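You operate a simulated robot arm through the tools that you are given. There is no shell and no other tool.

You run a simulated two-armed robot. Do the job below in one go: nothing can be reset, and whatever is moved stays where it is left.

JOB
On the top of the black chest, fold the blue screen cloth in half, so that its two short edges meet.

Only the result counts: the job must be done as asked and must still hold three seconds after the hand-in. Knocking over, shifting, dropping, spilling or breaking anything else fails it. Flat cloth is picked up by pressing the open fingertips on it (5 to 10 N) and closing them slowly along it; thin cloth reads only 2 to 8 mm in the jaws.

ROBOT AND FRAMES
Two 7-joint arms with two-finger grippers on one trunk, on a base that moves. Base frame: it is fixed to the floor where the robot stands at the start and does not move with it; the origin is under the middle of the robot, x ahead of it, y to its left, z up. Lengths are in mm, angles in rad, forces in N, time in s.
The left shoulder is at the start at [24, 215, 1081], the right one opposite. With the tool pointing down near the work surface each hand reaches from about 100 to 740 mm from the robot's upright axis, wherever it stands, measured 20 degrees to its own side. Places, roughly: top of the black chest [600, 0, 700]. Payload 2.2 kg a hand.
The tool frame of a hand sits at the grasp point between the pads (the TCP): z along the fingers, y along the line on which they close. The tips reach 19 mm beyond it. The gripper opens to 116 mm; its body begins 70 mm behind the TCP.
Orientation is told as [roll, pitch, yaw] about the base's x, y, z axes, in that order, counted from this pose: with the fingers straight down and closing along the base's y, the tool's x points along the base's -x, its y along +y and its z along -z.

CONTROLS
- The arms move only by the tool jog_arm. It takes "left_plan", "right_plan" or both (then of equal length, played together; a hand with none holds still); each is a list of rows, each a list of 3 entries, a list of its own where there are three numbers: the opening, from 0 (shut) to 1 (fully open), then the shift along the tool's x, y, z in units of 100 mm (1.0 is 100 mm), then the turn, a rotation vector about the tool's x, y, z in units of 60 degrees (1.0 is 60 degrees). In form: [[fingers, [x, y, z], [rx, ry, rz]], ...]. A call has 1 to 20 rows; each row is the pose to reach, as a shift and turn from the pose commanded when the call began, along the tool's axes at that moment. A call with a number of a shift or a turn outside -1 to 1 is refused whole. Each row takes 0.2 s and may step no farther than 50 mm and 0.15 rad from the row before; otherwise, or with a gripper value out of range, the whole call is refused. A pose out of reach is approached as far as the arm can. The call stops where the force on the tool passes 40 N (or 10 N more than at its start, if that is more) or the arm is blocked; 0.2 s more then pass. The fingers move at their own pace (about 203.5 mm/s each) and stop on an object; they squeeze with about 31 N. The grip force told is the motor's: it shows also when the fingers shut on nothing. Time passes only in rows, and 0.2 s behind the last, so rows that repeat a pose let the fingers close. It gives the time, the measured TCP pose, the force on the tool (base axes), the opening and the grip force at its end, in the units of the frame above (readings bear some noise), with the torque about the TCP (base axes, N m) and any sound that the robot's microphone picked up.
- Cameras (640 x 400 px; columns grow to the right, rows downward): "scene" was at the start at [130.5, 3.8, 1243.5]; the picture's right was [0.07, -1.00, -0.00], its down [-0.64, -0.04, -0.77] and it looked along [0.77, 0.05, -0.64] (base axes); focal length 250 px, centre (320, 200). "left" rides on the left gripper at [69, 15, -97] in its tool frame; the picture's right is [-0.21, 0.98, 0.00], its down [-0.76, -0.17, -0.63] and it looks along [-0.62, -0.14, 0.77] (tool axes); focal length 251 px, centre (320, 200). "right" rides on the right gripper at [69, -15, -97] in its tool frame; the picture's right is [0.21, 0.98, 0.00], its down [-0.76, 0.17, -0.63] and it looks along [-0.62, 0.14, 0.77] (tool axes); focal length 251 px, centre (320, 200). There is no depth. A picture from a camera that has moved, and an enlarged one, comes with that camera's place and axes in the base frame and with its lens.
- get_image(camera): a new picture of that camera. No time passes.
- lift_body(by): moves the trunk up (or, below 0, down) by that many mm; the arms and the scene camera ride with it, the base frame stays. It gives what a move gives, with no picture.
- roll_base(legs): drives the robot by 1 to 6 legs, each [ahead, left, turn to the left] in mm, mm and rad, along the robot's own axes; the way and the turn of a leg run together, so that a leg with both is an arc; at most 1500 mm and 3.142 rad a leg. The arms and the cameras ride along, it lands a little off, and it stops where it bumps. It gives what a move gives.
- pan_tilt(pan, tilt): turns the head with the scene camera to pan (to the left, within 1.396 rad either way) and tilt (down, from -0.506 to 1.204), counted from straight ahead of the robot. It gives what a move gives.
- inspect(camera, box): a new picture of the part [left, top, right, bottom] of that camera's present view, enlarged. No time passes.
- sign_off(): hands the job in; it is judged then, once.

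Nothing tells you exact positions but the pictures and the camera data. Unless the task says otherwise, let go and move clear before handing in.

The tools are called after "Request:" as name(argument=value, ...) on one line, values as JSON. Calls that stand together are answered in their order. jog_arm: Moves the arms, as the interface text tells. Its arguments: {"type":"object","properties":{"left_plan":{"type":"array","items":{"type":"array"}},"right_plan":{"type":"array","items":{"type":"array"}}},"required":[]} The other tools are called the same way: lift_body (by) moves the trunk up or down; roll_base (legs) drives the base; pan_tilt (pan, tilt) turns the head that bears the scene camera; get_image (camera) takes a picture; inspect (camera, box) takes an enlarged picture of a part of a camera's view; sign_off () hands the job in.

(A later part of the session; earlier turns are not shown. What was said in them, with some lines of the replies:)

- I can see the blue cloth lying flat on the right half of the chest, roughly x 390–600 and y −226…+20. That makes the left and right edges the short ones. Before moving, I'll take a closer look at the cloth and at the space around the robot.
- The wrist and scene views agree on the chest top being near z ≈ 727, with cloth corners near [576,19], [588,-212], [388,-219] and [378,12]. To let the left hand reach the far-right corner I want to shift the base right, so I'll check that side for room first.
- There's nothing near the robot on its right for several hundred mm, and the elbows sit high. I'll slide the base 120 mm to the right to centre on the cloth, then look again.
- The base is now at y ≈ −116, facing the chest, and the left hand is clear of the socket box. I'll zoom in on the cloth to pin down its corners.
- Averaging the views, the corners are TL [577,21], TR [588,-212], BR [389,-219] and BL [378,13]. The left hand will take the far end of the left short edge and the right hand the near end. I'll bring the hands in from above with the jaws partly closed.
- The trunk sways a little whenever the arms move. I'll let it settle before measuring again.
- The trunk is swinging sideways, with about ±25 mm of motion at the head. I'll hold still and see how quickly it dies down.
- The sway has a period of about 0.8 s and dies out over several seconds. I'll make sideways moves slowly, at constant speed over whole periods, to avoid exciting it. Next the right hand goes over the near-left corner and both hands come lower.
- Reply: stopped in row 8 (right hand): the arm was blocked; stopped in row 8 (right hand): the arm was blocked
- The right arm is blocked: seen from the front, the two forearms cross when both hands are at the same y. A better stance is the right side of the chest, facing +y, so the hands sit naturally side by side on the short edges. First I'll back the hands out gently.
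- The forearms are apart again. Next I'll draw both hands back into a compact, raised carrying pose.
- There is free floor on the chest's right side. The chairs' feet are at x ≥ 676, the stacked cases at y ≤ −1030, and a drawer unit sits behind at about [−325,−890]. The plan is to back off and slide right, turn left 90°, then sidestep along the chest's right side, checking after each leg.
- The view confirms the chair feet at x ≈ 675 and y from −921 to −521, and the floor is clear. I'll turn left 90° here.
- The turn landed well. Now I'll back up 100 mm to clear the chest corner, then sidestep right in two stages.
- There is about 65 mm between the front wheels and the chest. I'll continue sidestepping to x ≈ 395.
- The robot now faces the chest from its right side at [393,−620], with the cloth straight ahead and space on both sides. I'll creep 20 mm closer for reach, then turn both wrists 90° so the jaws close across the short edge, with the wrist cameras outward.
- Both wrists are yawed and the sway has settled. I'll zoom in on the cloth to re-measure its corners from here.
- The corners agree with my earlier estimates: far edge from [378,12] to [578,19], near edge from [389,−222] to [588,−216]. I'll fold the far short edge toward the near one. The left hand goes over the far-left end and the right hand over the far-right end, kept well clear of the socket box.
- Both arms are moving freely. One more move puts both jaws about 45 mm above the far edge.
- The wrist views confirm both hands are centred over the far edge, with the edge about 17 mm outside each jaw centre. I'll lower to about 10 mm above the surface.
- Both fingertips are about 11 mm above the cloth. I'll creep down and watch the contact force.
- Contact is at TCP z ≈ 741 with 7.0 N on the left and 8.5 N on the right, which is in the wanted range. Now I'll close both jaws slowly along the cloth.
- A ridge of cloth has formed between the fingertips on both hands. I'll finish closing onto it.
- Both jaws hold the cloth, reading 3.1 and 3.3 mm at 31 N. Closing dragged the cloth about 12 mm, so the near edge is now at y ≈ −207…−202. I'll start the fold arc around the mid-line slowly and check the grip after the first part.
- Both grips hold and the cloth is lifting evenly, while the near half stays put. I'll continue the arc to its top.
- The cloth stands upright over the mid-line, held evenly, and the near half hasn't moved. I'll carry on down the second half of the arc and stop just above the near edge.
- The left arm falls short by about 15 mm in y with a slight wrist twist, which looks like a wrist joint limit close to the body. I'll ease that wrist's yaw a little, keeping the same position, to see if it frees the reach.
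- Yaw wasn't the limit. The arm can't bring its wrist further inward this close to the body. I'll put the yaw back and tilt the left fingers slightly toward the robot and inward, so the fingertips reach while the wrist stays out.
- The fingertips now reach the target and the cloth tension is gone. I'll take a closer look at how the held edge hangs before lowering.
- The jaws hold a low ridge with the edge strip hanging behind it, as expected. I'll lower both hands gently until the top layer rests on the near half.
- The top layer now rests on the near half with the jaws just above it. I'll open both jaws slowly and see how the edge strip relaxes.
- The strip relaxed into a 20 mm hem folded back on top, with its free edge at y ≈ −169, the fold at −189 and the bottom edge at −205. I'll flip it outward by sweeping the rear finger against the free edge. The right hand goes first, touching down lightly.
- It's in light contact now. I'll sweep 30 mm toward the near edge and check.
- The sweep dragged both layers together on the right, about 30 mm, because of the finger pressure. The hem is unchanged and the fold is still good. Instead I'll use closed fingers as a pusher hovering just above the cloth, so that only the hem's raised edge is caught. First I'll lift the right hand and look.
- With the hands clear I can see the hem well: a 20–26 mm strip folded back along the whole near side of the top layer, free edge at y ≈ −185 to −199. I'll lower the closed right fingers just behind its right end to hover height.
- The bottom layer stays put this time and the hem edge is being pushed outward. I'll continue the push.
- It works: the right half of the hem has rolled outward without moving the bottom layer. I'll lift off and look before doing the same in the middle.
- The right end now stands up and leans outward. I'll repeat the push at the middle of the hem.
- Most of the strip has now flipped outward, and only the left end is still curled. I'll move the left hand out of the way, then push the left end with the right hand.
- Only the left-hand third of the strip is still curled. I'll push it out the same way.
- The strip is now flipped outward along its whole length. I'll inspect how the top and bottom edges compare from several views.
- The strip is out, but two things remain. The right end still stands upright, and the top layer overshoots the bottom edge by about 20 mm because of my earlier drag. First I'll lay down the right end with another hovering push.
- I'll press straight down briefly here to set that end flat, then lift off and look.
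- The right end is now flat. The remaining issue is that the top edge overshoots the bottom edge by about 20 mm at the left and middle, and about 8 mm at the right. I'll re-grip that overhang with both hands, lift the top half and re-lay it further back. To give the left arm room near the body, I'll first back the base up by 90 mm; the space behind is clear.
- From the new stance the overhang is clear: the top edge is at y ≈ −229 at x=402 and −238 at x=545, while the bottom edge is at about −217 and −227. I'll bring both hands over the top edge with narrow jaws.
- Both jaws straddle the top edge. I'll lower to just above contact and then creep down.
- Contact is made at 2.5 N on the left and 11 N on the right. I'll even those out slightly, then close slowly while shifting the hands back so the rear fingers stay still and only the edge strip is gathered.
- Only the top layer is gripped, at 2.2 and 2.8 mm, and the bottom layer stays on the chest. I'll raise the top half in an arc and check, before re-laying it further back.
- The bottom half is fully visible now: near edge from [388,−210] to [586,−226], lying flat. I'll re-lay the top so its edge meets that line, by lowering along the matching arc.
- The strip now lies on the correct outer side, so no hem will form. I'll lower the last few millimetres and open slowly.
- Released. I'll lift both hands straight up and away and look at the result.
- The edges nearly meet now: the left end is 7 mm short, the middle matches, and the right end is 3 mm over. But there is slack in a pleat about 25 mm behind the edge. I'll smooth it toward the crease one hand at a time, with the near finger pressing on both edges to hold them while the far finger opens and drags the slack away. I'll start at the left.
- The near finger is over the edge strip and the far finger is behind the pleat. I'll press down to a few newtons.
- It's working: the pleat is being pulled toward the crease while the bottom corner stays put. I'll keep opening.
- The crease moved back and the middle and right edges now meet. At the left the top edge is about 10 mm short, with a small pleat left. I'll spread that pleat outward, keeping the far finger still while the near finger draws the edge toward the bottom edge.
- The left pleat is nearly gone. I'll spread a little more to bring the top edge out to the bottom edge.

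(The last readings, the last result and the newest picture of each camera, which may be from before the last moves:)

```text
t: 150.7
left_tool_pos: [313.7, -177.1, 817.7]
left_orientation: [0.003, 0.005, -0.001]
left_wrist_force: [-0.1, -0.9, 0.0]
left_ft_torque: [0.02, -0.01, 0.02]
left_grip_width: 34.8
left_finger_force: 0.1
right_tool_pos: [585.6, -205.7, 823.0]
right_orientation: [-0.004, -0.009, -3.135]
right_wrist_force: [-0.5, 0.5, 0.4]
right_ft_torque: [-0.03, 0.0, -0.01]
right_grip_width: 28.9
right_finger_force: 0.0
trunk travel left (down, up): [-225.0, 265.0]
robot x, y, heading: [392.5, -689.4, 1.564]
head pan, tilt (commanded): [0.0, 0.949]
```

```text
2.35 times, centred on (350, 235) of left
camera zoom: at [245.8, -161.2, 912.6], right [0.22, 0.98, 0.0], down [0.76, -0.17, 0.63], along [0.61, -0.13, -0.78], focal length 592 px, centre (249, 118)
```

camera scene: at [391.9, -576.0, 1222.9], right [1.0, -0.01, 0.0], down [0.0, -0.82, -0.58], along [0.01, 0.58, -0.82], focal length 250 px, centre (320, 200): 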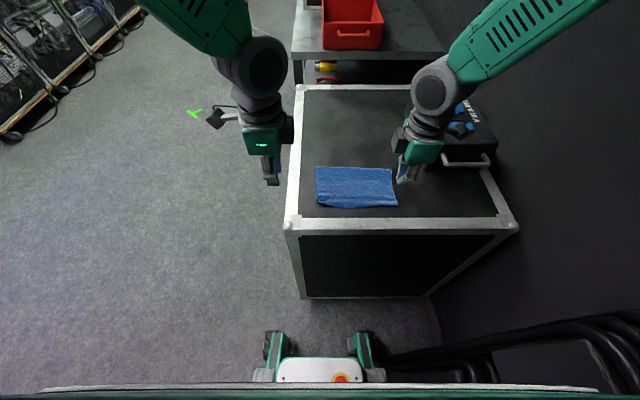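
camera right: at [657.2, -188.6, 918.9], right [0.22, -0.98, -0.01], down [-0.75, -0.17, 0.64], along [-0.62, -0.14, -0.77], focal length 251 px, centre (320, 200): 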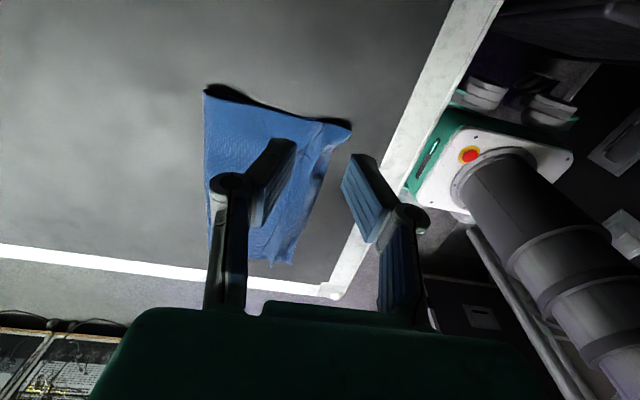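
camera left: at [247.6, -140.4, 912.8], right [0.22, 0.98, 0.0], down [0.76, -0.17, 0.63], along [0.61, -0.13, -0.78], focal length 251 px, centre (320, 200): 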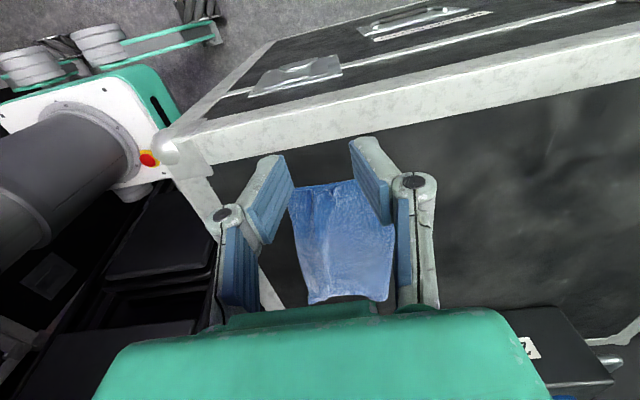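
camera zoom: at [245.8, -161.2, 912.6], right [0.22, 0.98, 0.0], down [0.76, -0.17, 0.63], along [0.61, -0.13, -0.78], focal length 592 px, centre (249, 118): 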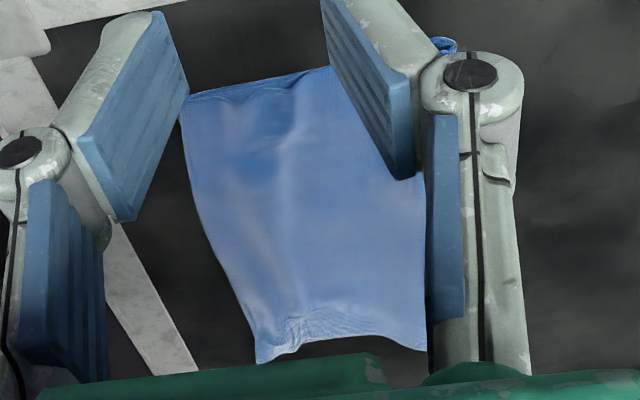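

The edges now meet to within a few millimetres along the whole side. I'll check the right side and the wrinkle height from the wrist cameras before deciding whether anything else is needed.

Request:
inspect(camera="right", box=[180, 60, 380, 290])

Request:
inspect(camera="scene", box=[350, 180, 410, 212])

Request:
inspect(camera="scene", box=[305, 180, 365, 212])

```text
1.74 times, centred on (280, 175) of right
camera zoom: at [656.7, -188.4, 919.0], right [0.22, -0.98, -0.01], down [-0.75, -0.17, 0.64], along [-0.62, -0.14, -0.77], focal length 437 px, centre (390, 244)
```

zoom: 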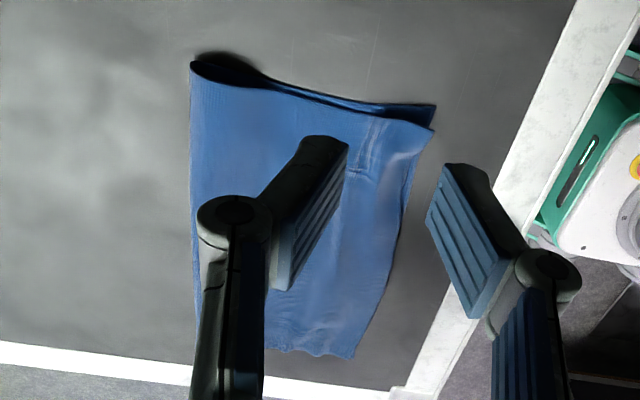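

```text
10.67 times, centred on (380, 196) of scene
camera zoom: at [389.1, -575.6, 1222.7], right [1.0, -0.01, 0.01], down [0.0, -0.82, -0.58], along [0.01, 0.58, -0.82], focal length 2661 px, centre (-320, 243)
```

zoom: 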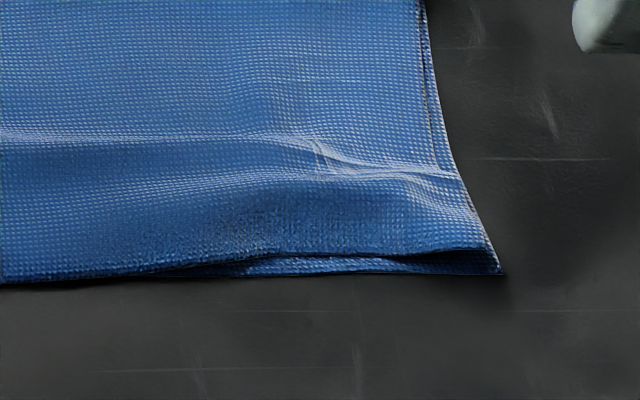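

```text
10.67 times, centred on (335, 196) of scene
camera zoom: at [389.1, -575.6, 1222.7], right [1.0, -0.01, 0.01], down [0.0, -0.82, -0.58], along [0.01, 0.58, -0.82], focal length 2661 px, centre (160, 243)
```

zoom: 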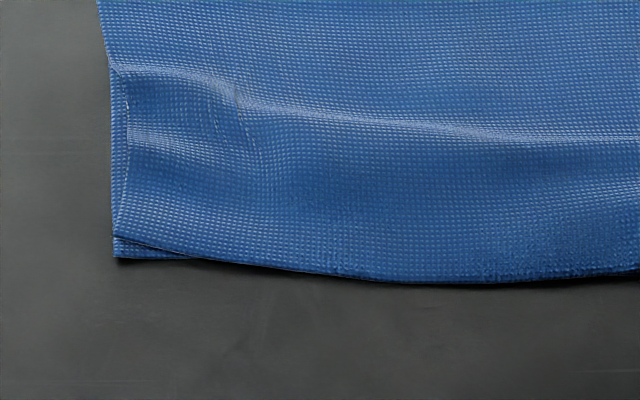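

Both short edges coincide within about 5 mm. The only flaw is that the top layer stands a few mm proud at the right end. I'll settle it with one light, straight-down press using closed fingers.

Request:
jog_arm(right_plan=[[0.2, [-0.06, 0.01, 0.05], [0, 0, 0]], [0.1, [-0.12, 0.02, 0.15], [0, 0, 0]], [0.0, [-0.18, 0.03, 0.27], [0, 0, 0]], [0.0, [-0.24, 0.03, 0.4], [0, 0, 0]], [0.0, [-0.27, 0.03, 0.53], [0, 0, 0]], [0.0, [-0.27, 0.03, 0.65], [0, 0, 0]], [0.0, [-0.27, 0.03, 0.72], [0, 0, 0]], [0.0, [-0.27, 0.03, 0.74], [0, 0, 0]]])

Request:
jog_arm(right_plan=[[0.0, [0, 0, 0.02], [0, 0, 0]], [0.0, [0, 0, 0.04], [0, 0, 0]], [0.0, [0, 0, 0.05], [0, 0, 0]], [0.0, [0, 0, 0.06], [0, 0, 0]]])

Request:
inspect(camera="scene", box=[310, 158, 410, 218])

```text
t: 152.5
left_tool_pos: [315.5, -175.6, 817.1]
left_orientation: [0.004, 0.008, -0.002]
left_wrist_force: [0.7, -0.5, 0.2]
left_ft_torque: [-0.02, -0.05, 0.02]
left_grip_width: 34.7
left_finger_force: 0.1
right_tool_pos: [560.9, -207.5, 750.4]
right_orientation: [-0.008, -0.01, -3.135]
right_wrist_force: [-0.6, -0.1, 0.2]
right_ft_torque: [0.0, 0.0, 0.03]
right_grip_width: 0.0
right_finger_force: 28.2
trunk travel left (down, up): [-225.0, 265.0]
robot x, y, heading: [392.7, -691.5, 1.562]
head pan, tilt (commanded): [0.0, 0.949]
```

```text
t: 153.5
left_tool_pos: [315.0, -175.2, 817.7]
left_orientation: [0.003, 0.006, -0.004]
left_wrist_force: [-0.3, -0.1, 0.0]
left_ft_torque: [0.0, 0.01, -0.02]
left_grip_width: 35.1
left_finger_force: 0.1
right_tool_pos: [558.8, -207.1, 743.5]
right_orientation: [-0.004, -0.01, -3.135]
right_wrist_force: [-0.4, 0.0, 0.1]
right_ft_torque: [-0.01, -0.01, -0.02]
right_grip_width: 0.1
right_finger_force: 28.2
trunk travel left (down, up): [-225.0, 265.0]
robot x, y, heading: [389.8, -691.6, 1.562]
head pan, tilt (commanded): [0.0, 0.949]
```

```text
6.40 times, centred on (360, 188) of scene
camera zoom: at [389.7, -575.4, 1222.8], right [1.0, -0.01, 0.0], down [0.0, -0.82, -0.58], along [0.01, 0.58, -0.82], focal length 1596 px, centre (64, 277)
```

zoom: 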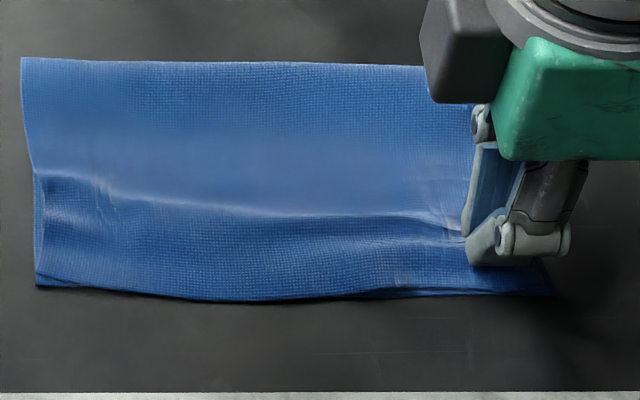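

Request:
jog_arm(right_plan=[[0.0, [0, 0, 0.01], [0, 0, 0]], [0.0, [0, 0, 0.02], [0, 0, 0]], [0.0, [0, 0, 0.02], [0, 0, 0]]])

Request:
jog_arm(right_plan=[[0.0, [0, 0, -0.1], [0, 0, 0]], [0.0, [0, 0, -0.25], [0, 0, 0]], [0.0, [0, 0, -0.45], [0, 0, 0]], [0.0, [0.1, 0, -0.65], [0, 0, 0]], [0.0, [0.3, 0, -0.85], [0, 0, 0]], [0.0, [0.4, 0, -0.9], [0, 0, 0]]])

Request:
inspect(camera="scene", box=[310, 158, 410, 218])

Request:
inspect(camera="right", box=[180, 60, 380, 290])

```text
t: 154.3
left_tool_pos: [315.4, -175.4, 816.2]
left_orientation: [0.003, 0.006, -0.002]
left_wrist_force: [0.5, 0.0, 0.4]
left_ft_torque: [-0.02, -0.04, 0.0]
left_grip_width: 34.5
left_finger_force: 0.0
right_tool_pos: [558.6, -208.0, 742.9]
right_orientation: [-0.006, -0.008, -3.134]
right_wrist_force: [-0.3, 0.1, 0.0]
right_ft_torque: [0.0, 0.0, -0.03]
right_grip_width: 0.0
right_finger_force: 28.5
trunk travel left (down, up): [-225.0, 265.0]
robot x, y, heading: [393.1, -694.9, 1.561]
head pan, tilt (commanded): [0.0, 0.949]
```

```text
t: 155.7
left_tool_pos: [314.7, -174.2, 816.7]
left_orientation: [0.004, 0.008, 0.0]
left_wrist_force: [0.0, -0.6, -0.6]
left_ft_torque: [-0.05, 0.01, -0.02]
left_grip_width: 34.6
left_finger_force: 0.0
right_tool_pos: [600.3, -207.2, 833.3]
right_orientation: [-0.004, -0.008, -3.135]
right_wrist_force: [0.5, 0.1, -0.1]
right_ft_torque: [-0.01, -0.02, 0.02]
right_grip_width: 0.0
right_finger_force: 28.6
trunk travel left (down, up): [-225.0, 265.0]
robot x, y, heading: [389.7, -691.2, 1.562]
head pan, tilt (commanded): [0.0, 0.949]
```

```text
6.40 times, centred on (360, 188) of scene
camera zoom: at [390.3, -575.5, 1222.8], right [1.0, -0.01, 0.0], down [0.0, -0.82, -0.58], along [0.01, 0.58, -0.82], focal length 1596 px, centre (64, 277)
```

zoom: 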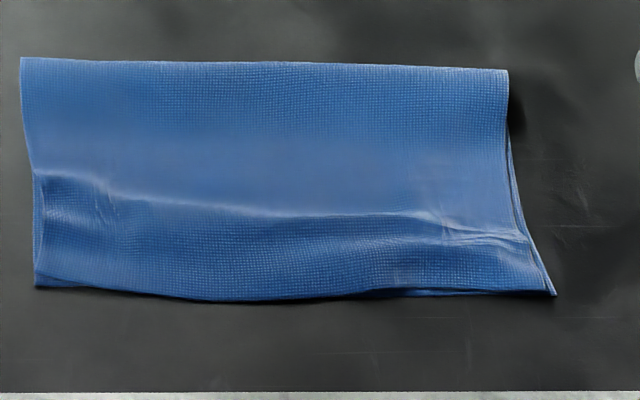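

```text
1.74 times, centred on (280, 175) of right
camera zoom: at [671.7, -190.7, 927.9], right [0.22, -0.98, -0.01], down [-0.75, -0.17, 0.64], along [-0.62, -0.14, -0.77], focal length 437 px, centre (390, 244)
```

zoom: 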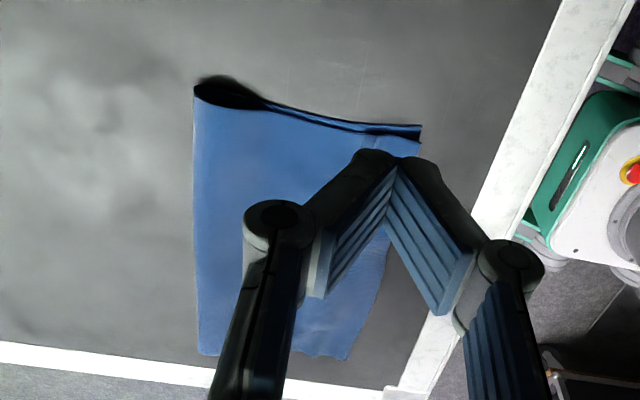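

The right end has settled and the two short edges lie on each other along the whole side. I'll raise both hands well clear and do a last check of the scene.

Request:
jog_arm(left_plan=[[0.3, [0.1, 0, -0.12], [0, 0, 0]], [0.3, [0.2, 0, -0.25], [0, 0, 0]], [0.3, [0.3, -0.05, -0.38], [0, 0, 0]], [0.3, [0.4, -0.1, -0.5], [0, 0, 0]], [0.3, [0.5, -0.15, -0.62], [0, 0, 0]], [0.3, [0.5, -0.2, -0.75], [0, 0, 0]], [0.3, [0.5, -0.25, -0.88], [0, 0, 0]], [0.3, [0.5, -0.3, -1.0], [0, 0, 0]]], right_plan=[[0.0, [0, 0, -0.12], [0, 0, 0]], [0.0, [0, 0, -0.25], [0, 0, 0]], [0.0, [0, 0.05, -0.38], [0, 0, 0]], [0.0, [0, 0.1, -0.5], [0, 0, 0]], [0.0, [0, 0.15, -0.62], [0, 0, 0]], [0.0, [0, 0.2, -0.75], [0, 0, 0]], [0.0, [0, 0.25, -0.88], [0, 0, 0]], [0.0, [0, 0.3, -1.0], [0, 0, 0]]])

Request:
jog_arm(left_plan=[[0.3, [0, 0, 0], [0, 0, 0]], [0.3, [0, 0, 0], [0, 0, 0]], [0.3, [0, 0, 0], [0, 0, 0]], [0.3, [0, 0, 0], [0, 0, 0]], [0.3, [0, 0, 0], [0, 0, 0]], [0.3, [0, 0, 0], [0, 0, 0]], [0.3, [0, 0, 0], [0, 0, 0]], [0.3, [0, 0, 0], [0, 0, 0]], [0.3, [0, 0, 0], [0, 0, 0]], [0.3, [0, 0, 0], [0, 0, 0]]])

Request:
get_image(camera="scene")

Request:
inspect(camera="scene", box=[310, 158, 410, 218])

```text
t: 157.5
left_tool_pos: [265.1, -208.0, 918.4]
left_orientation: [0.005, 0.007, -0.003]
left_wrist_force: [-0.1, 0.3, 0.2]
left_ft_torque: [0.01, 0.0, 0.02]
left_grip_width: 34.8
left_finger_force: 0.1
right_tool_pos: [601.2, -238.2, 931.5]
right_orientation: [-0.009, -0.009, -3.134]
right_wrist_force: [0.0, 1.0, 0.7]
right_ft_torque: [0.03, 0.01, -0.01]
right_grip_width: 0.0
right_finger_force: 28.1
trunk travel left (down, up): [-225.0, 265.0]
robot x, y, heading: [388.8, -690.4, 1.559]
head pan, tilt (commanded): [0.0, 0.949]
```

```text
t: 159.7
left_tool_pos: [266.0, -207.0, 916.3]
left_orientation: [0.004, 0.006, -0.002]
left_wrist_force: [-0.1, 0.1, 0.3]
left_ft_torque: [0.04, -0.02, -0.02]
left_grip_width: 35.0
left_finger_force: 0.0
right_tool_pos: [600.9, -237.9, 930.8]
right_orientation: [-0.005, -0.008, -3.134]
right_wrist_force: [-0.1, -0.4, -0.3]
right_ft_torque: [-0.03, -0.01, 0.02]
right_grip_width: 0.0
right_finger_force: 28.9
trunk travel left (down, up): [-225.0, 265.0]
robot x, y, heading: [394.8, -691.2, 1.567]
head pan, tilt (commanded): [0.0, 0.949]
```

```text
taken
camera scene: at [389.6, -576.3, 1222.8], right [1.0, -0.01, 0.0], down [0.0, -0.82, -0.58], along [0.01, 0.58, -0.82], focal length 250 px, centre (320, 200)
```

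scene: 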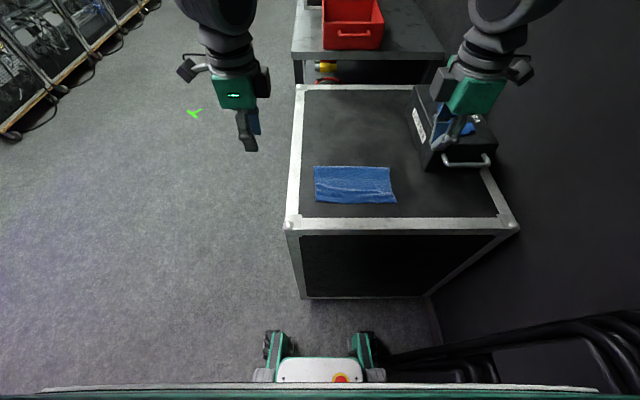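

```text
6.40 times, centred on (360, 188) of scene
camera zoom: at [389.6, -576.3, 1222.8], right [1.0, -0.01, 0.0], down [0.0, -0.82, -0.58], along [0.01, 0.58, -0.82], focal length 1596 px, centre (64, 277)
```

zoom: 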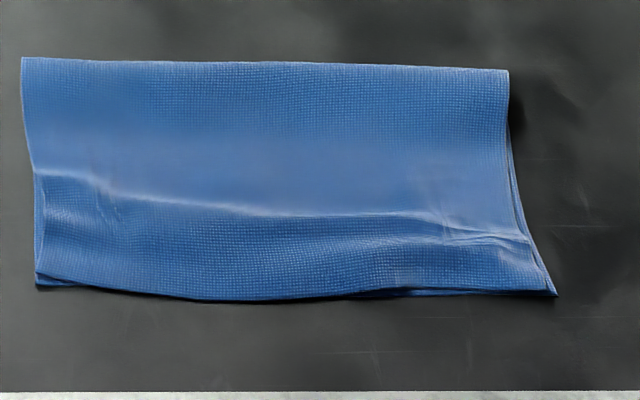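

The cloth lies folded in half on the chest, with its two short edges meeting within a few millimetres and only a gentle wrinkle in the top layer. It has stayed put since I let go. The socket box and everything else are where they were, and both hands are clear, so I'm handing in.

Request:
sign_off()

```text
The job is handed in.
```

The blue screen cloth is folded in half on top of the black chest. By the last camera views, its two short edges meet to within about 5 mm along the whole side. It stayed put for a couple of seconds after I let go, and I have handed the job in; no pass or fail result has come back yet.

- **Wrinkle:** a soft wrinkle runs across the top layer, roughly 15–45 mm in from the edges. I left it rather than risk shifting the edges again.
- **Position:** the folded cloth has shifted and turned slightly from where the cloth first lay, but it is well inside the chest top.
- **How it was done:** from the front the right arm could not get to the near corner, so I drove the robot to the chest's right side and folded the far short edge toward it. The first lay-down overshot by about 20 mm, so I gripped the top layer again, re-laid it and smoothed the slack out.
- **Surroundings:** I saw no contact with anything but the cloth and the chest top. The socket box and the red returns box look unmoved. The right arm was blocked twice early on, before it touched the cloth, and I backed it out.

Both hands are open or empty and raised clear of the chest.
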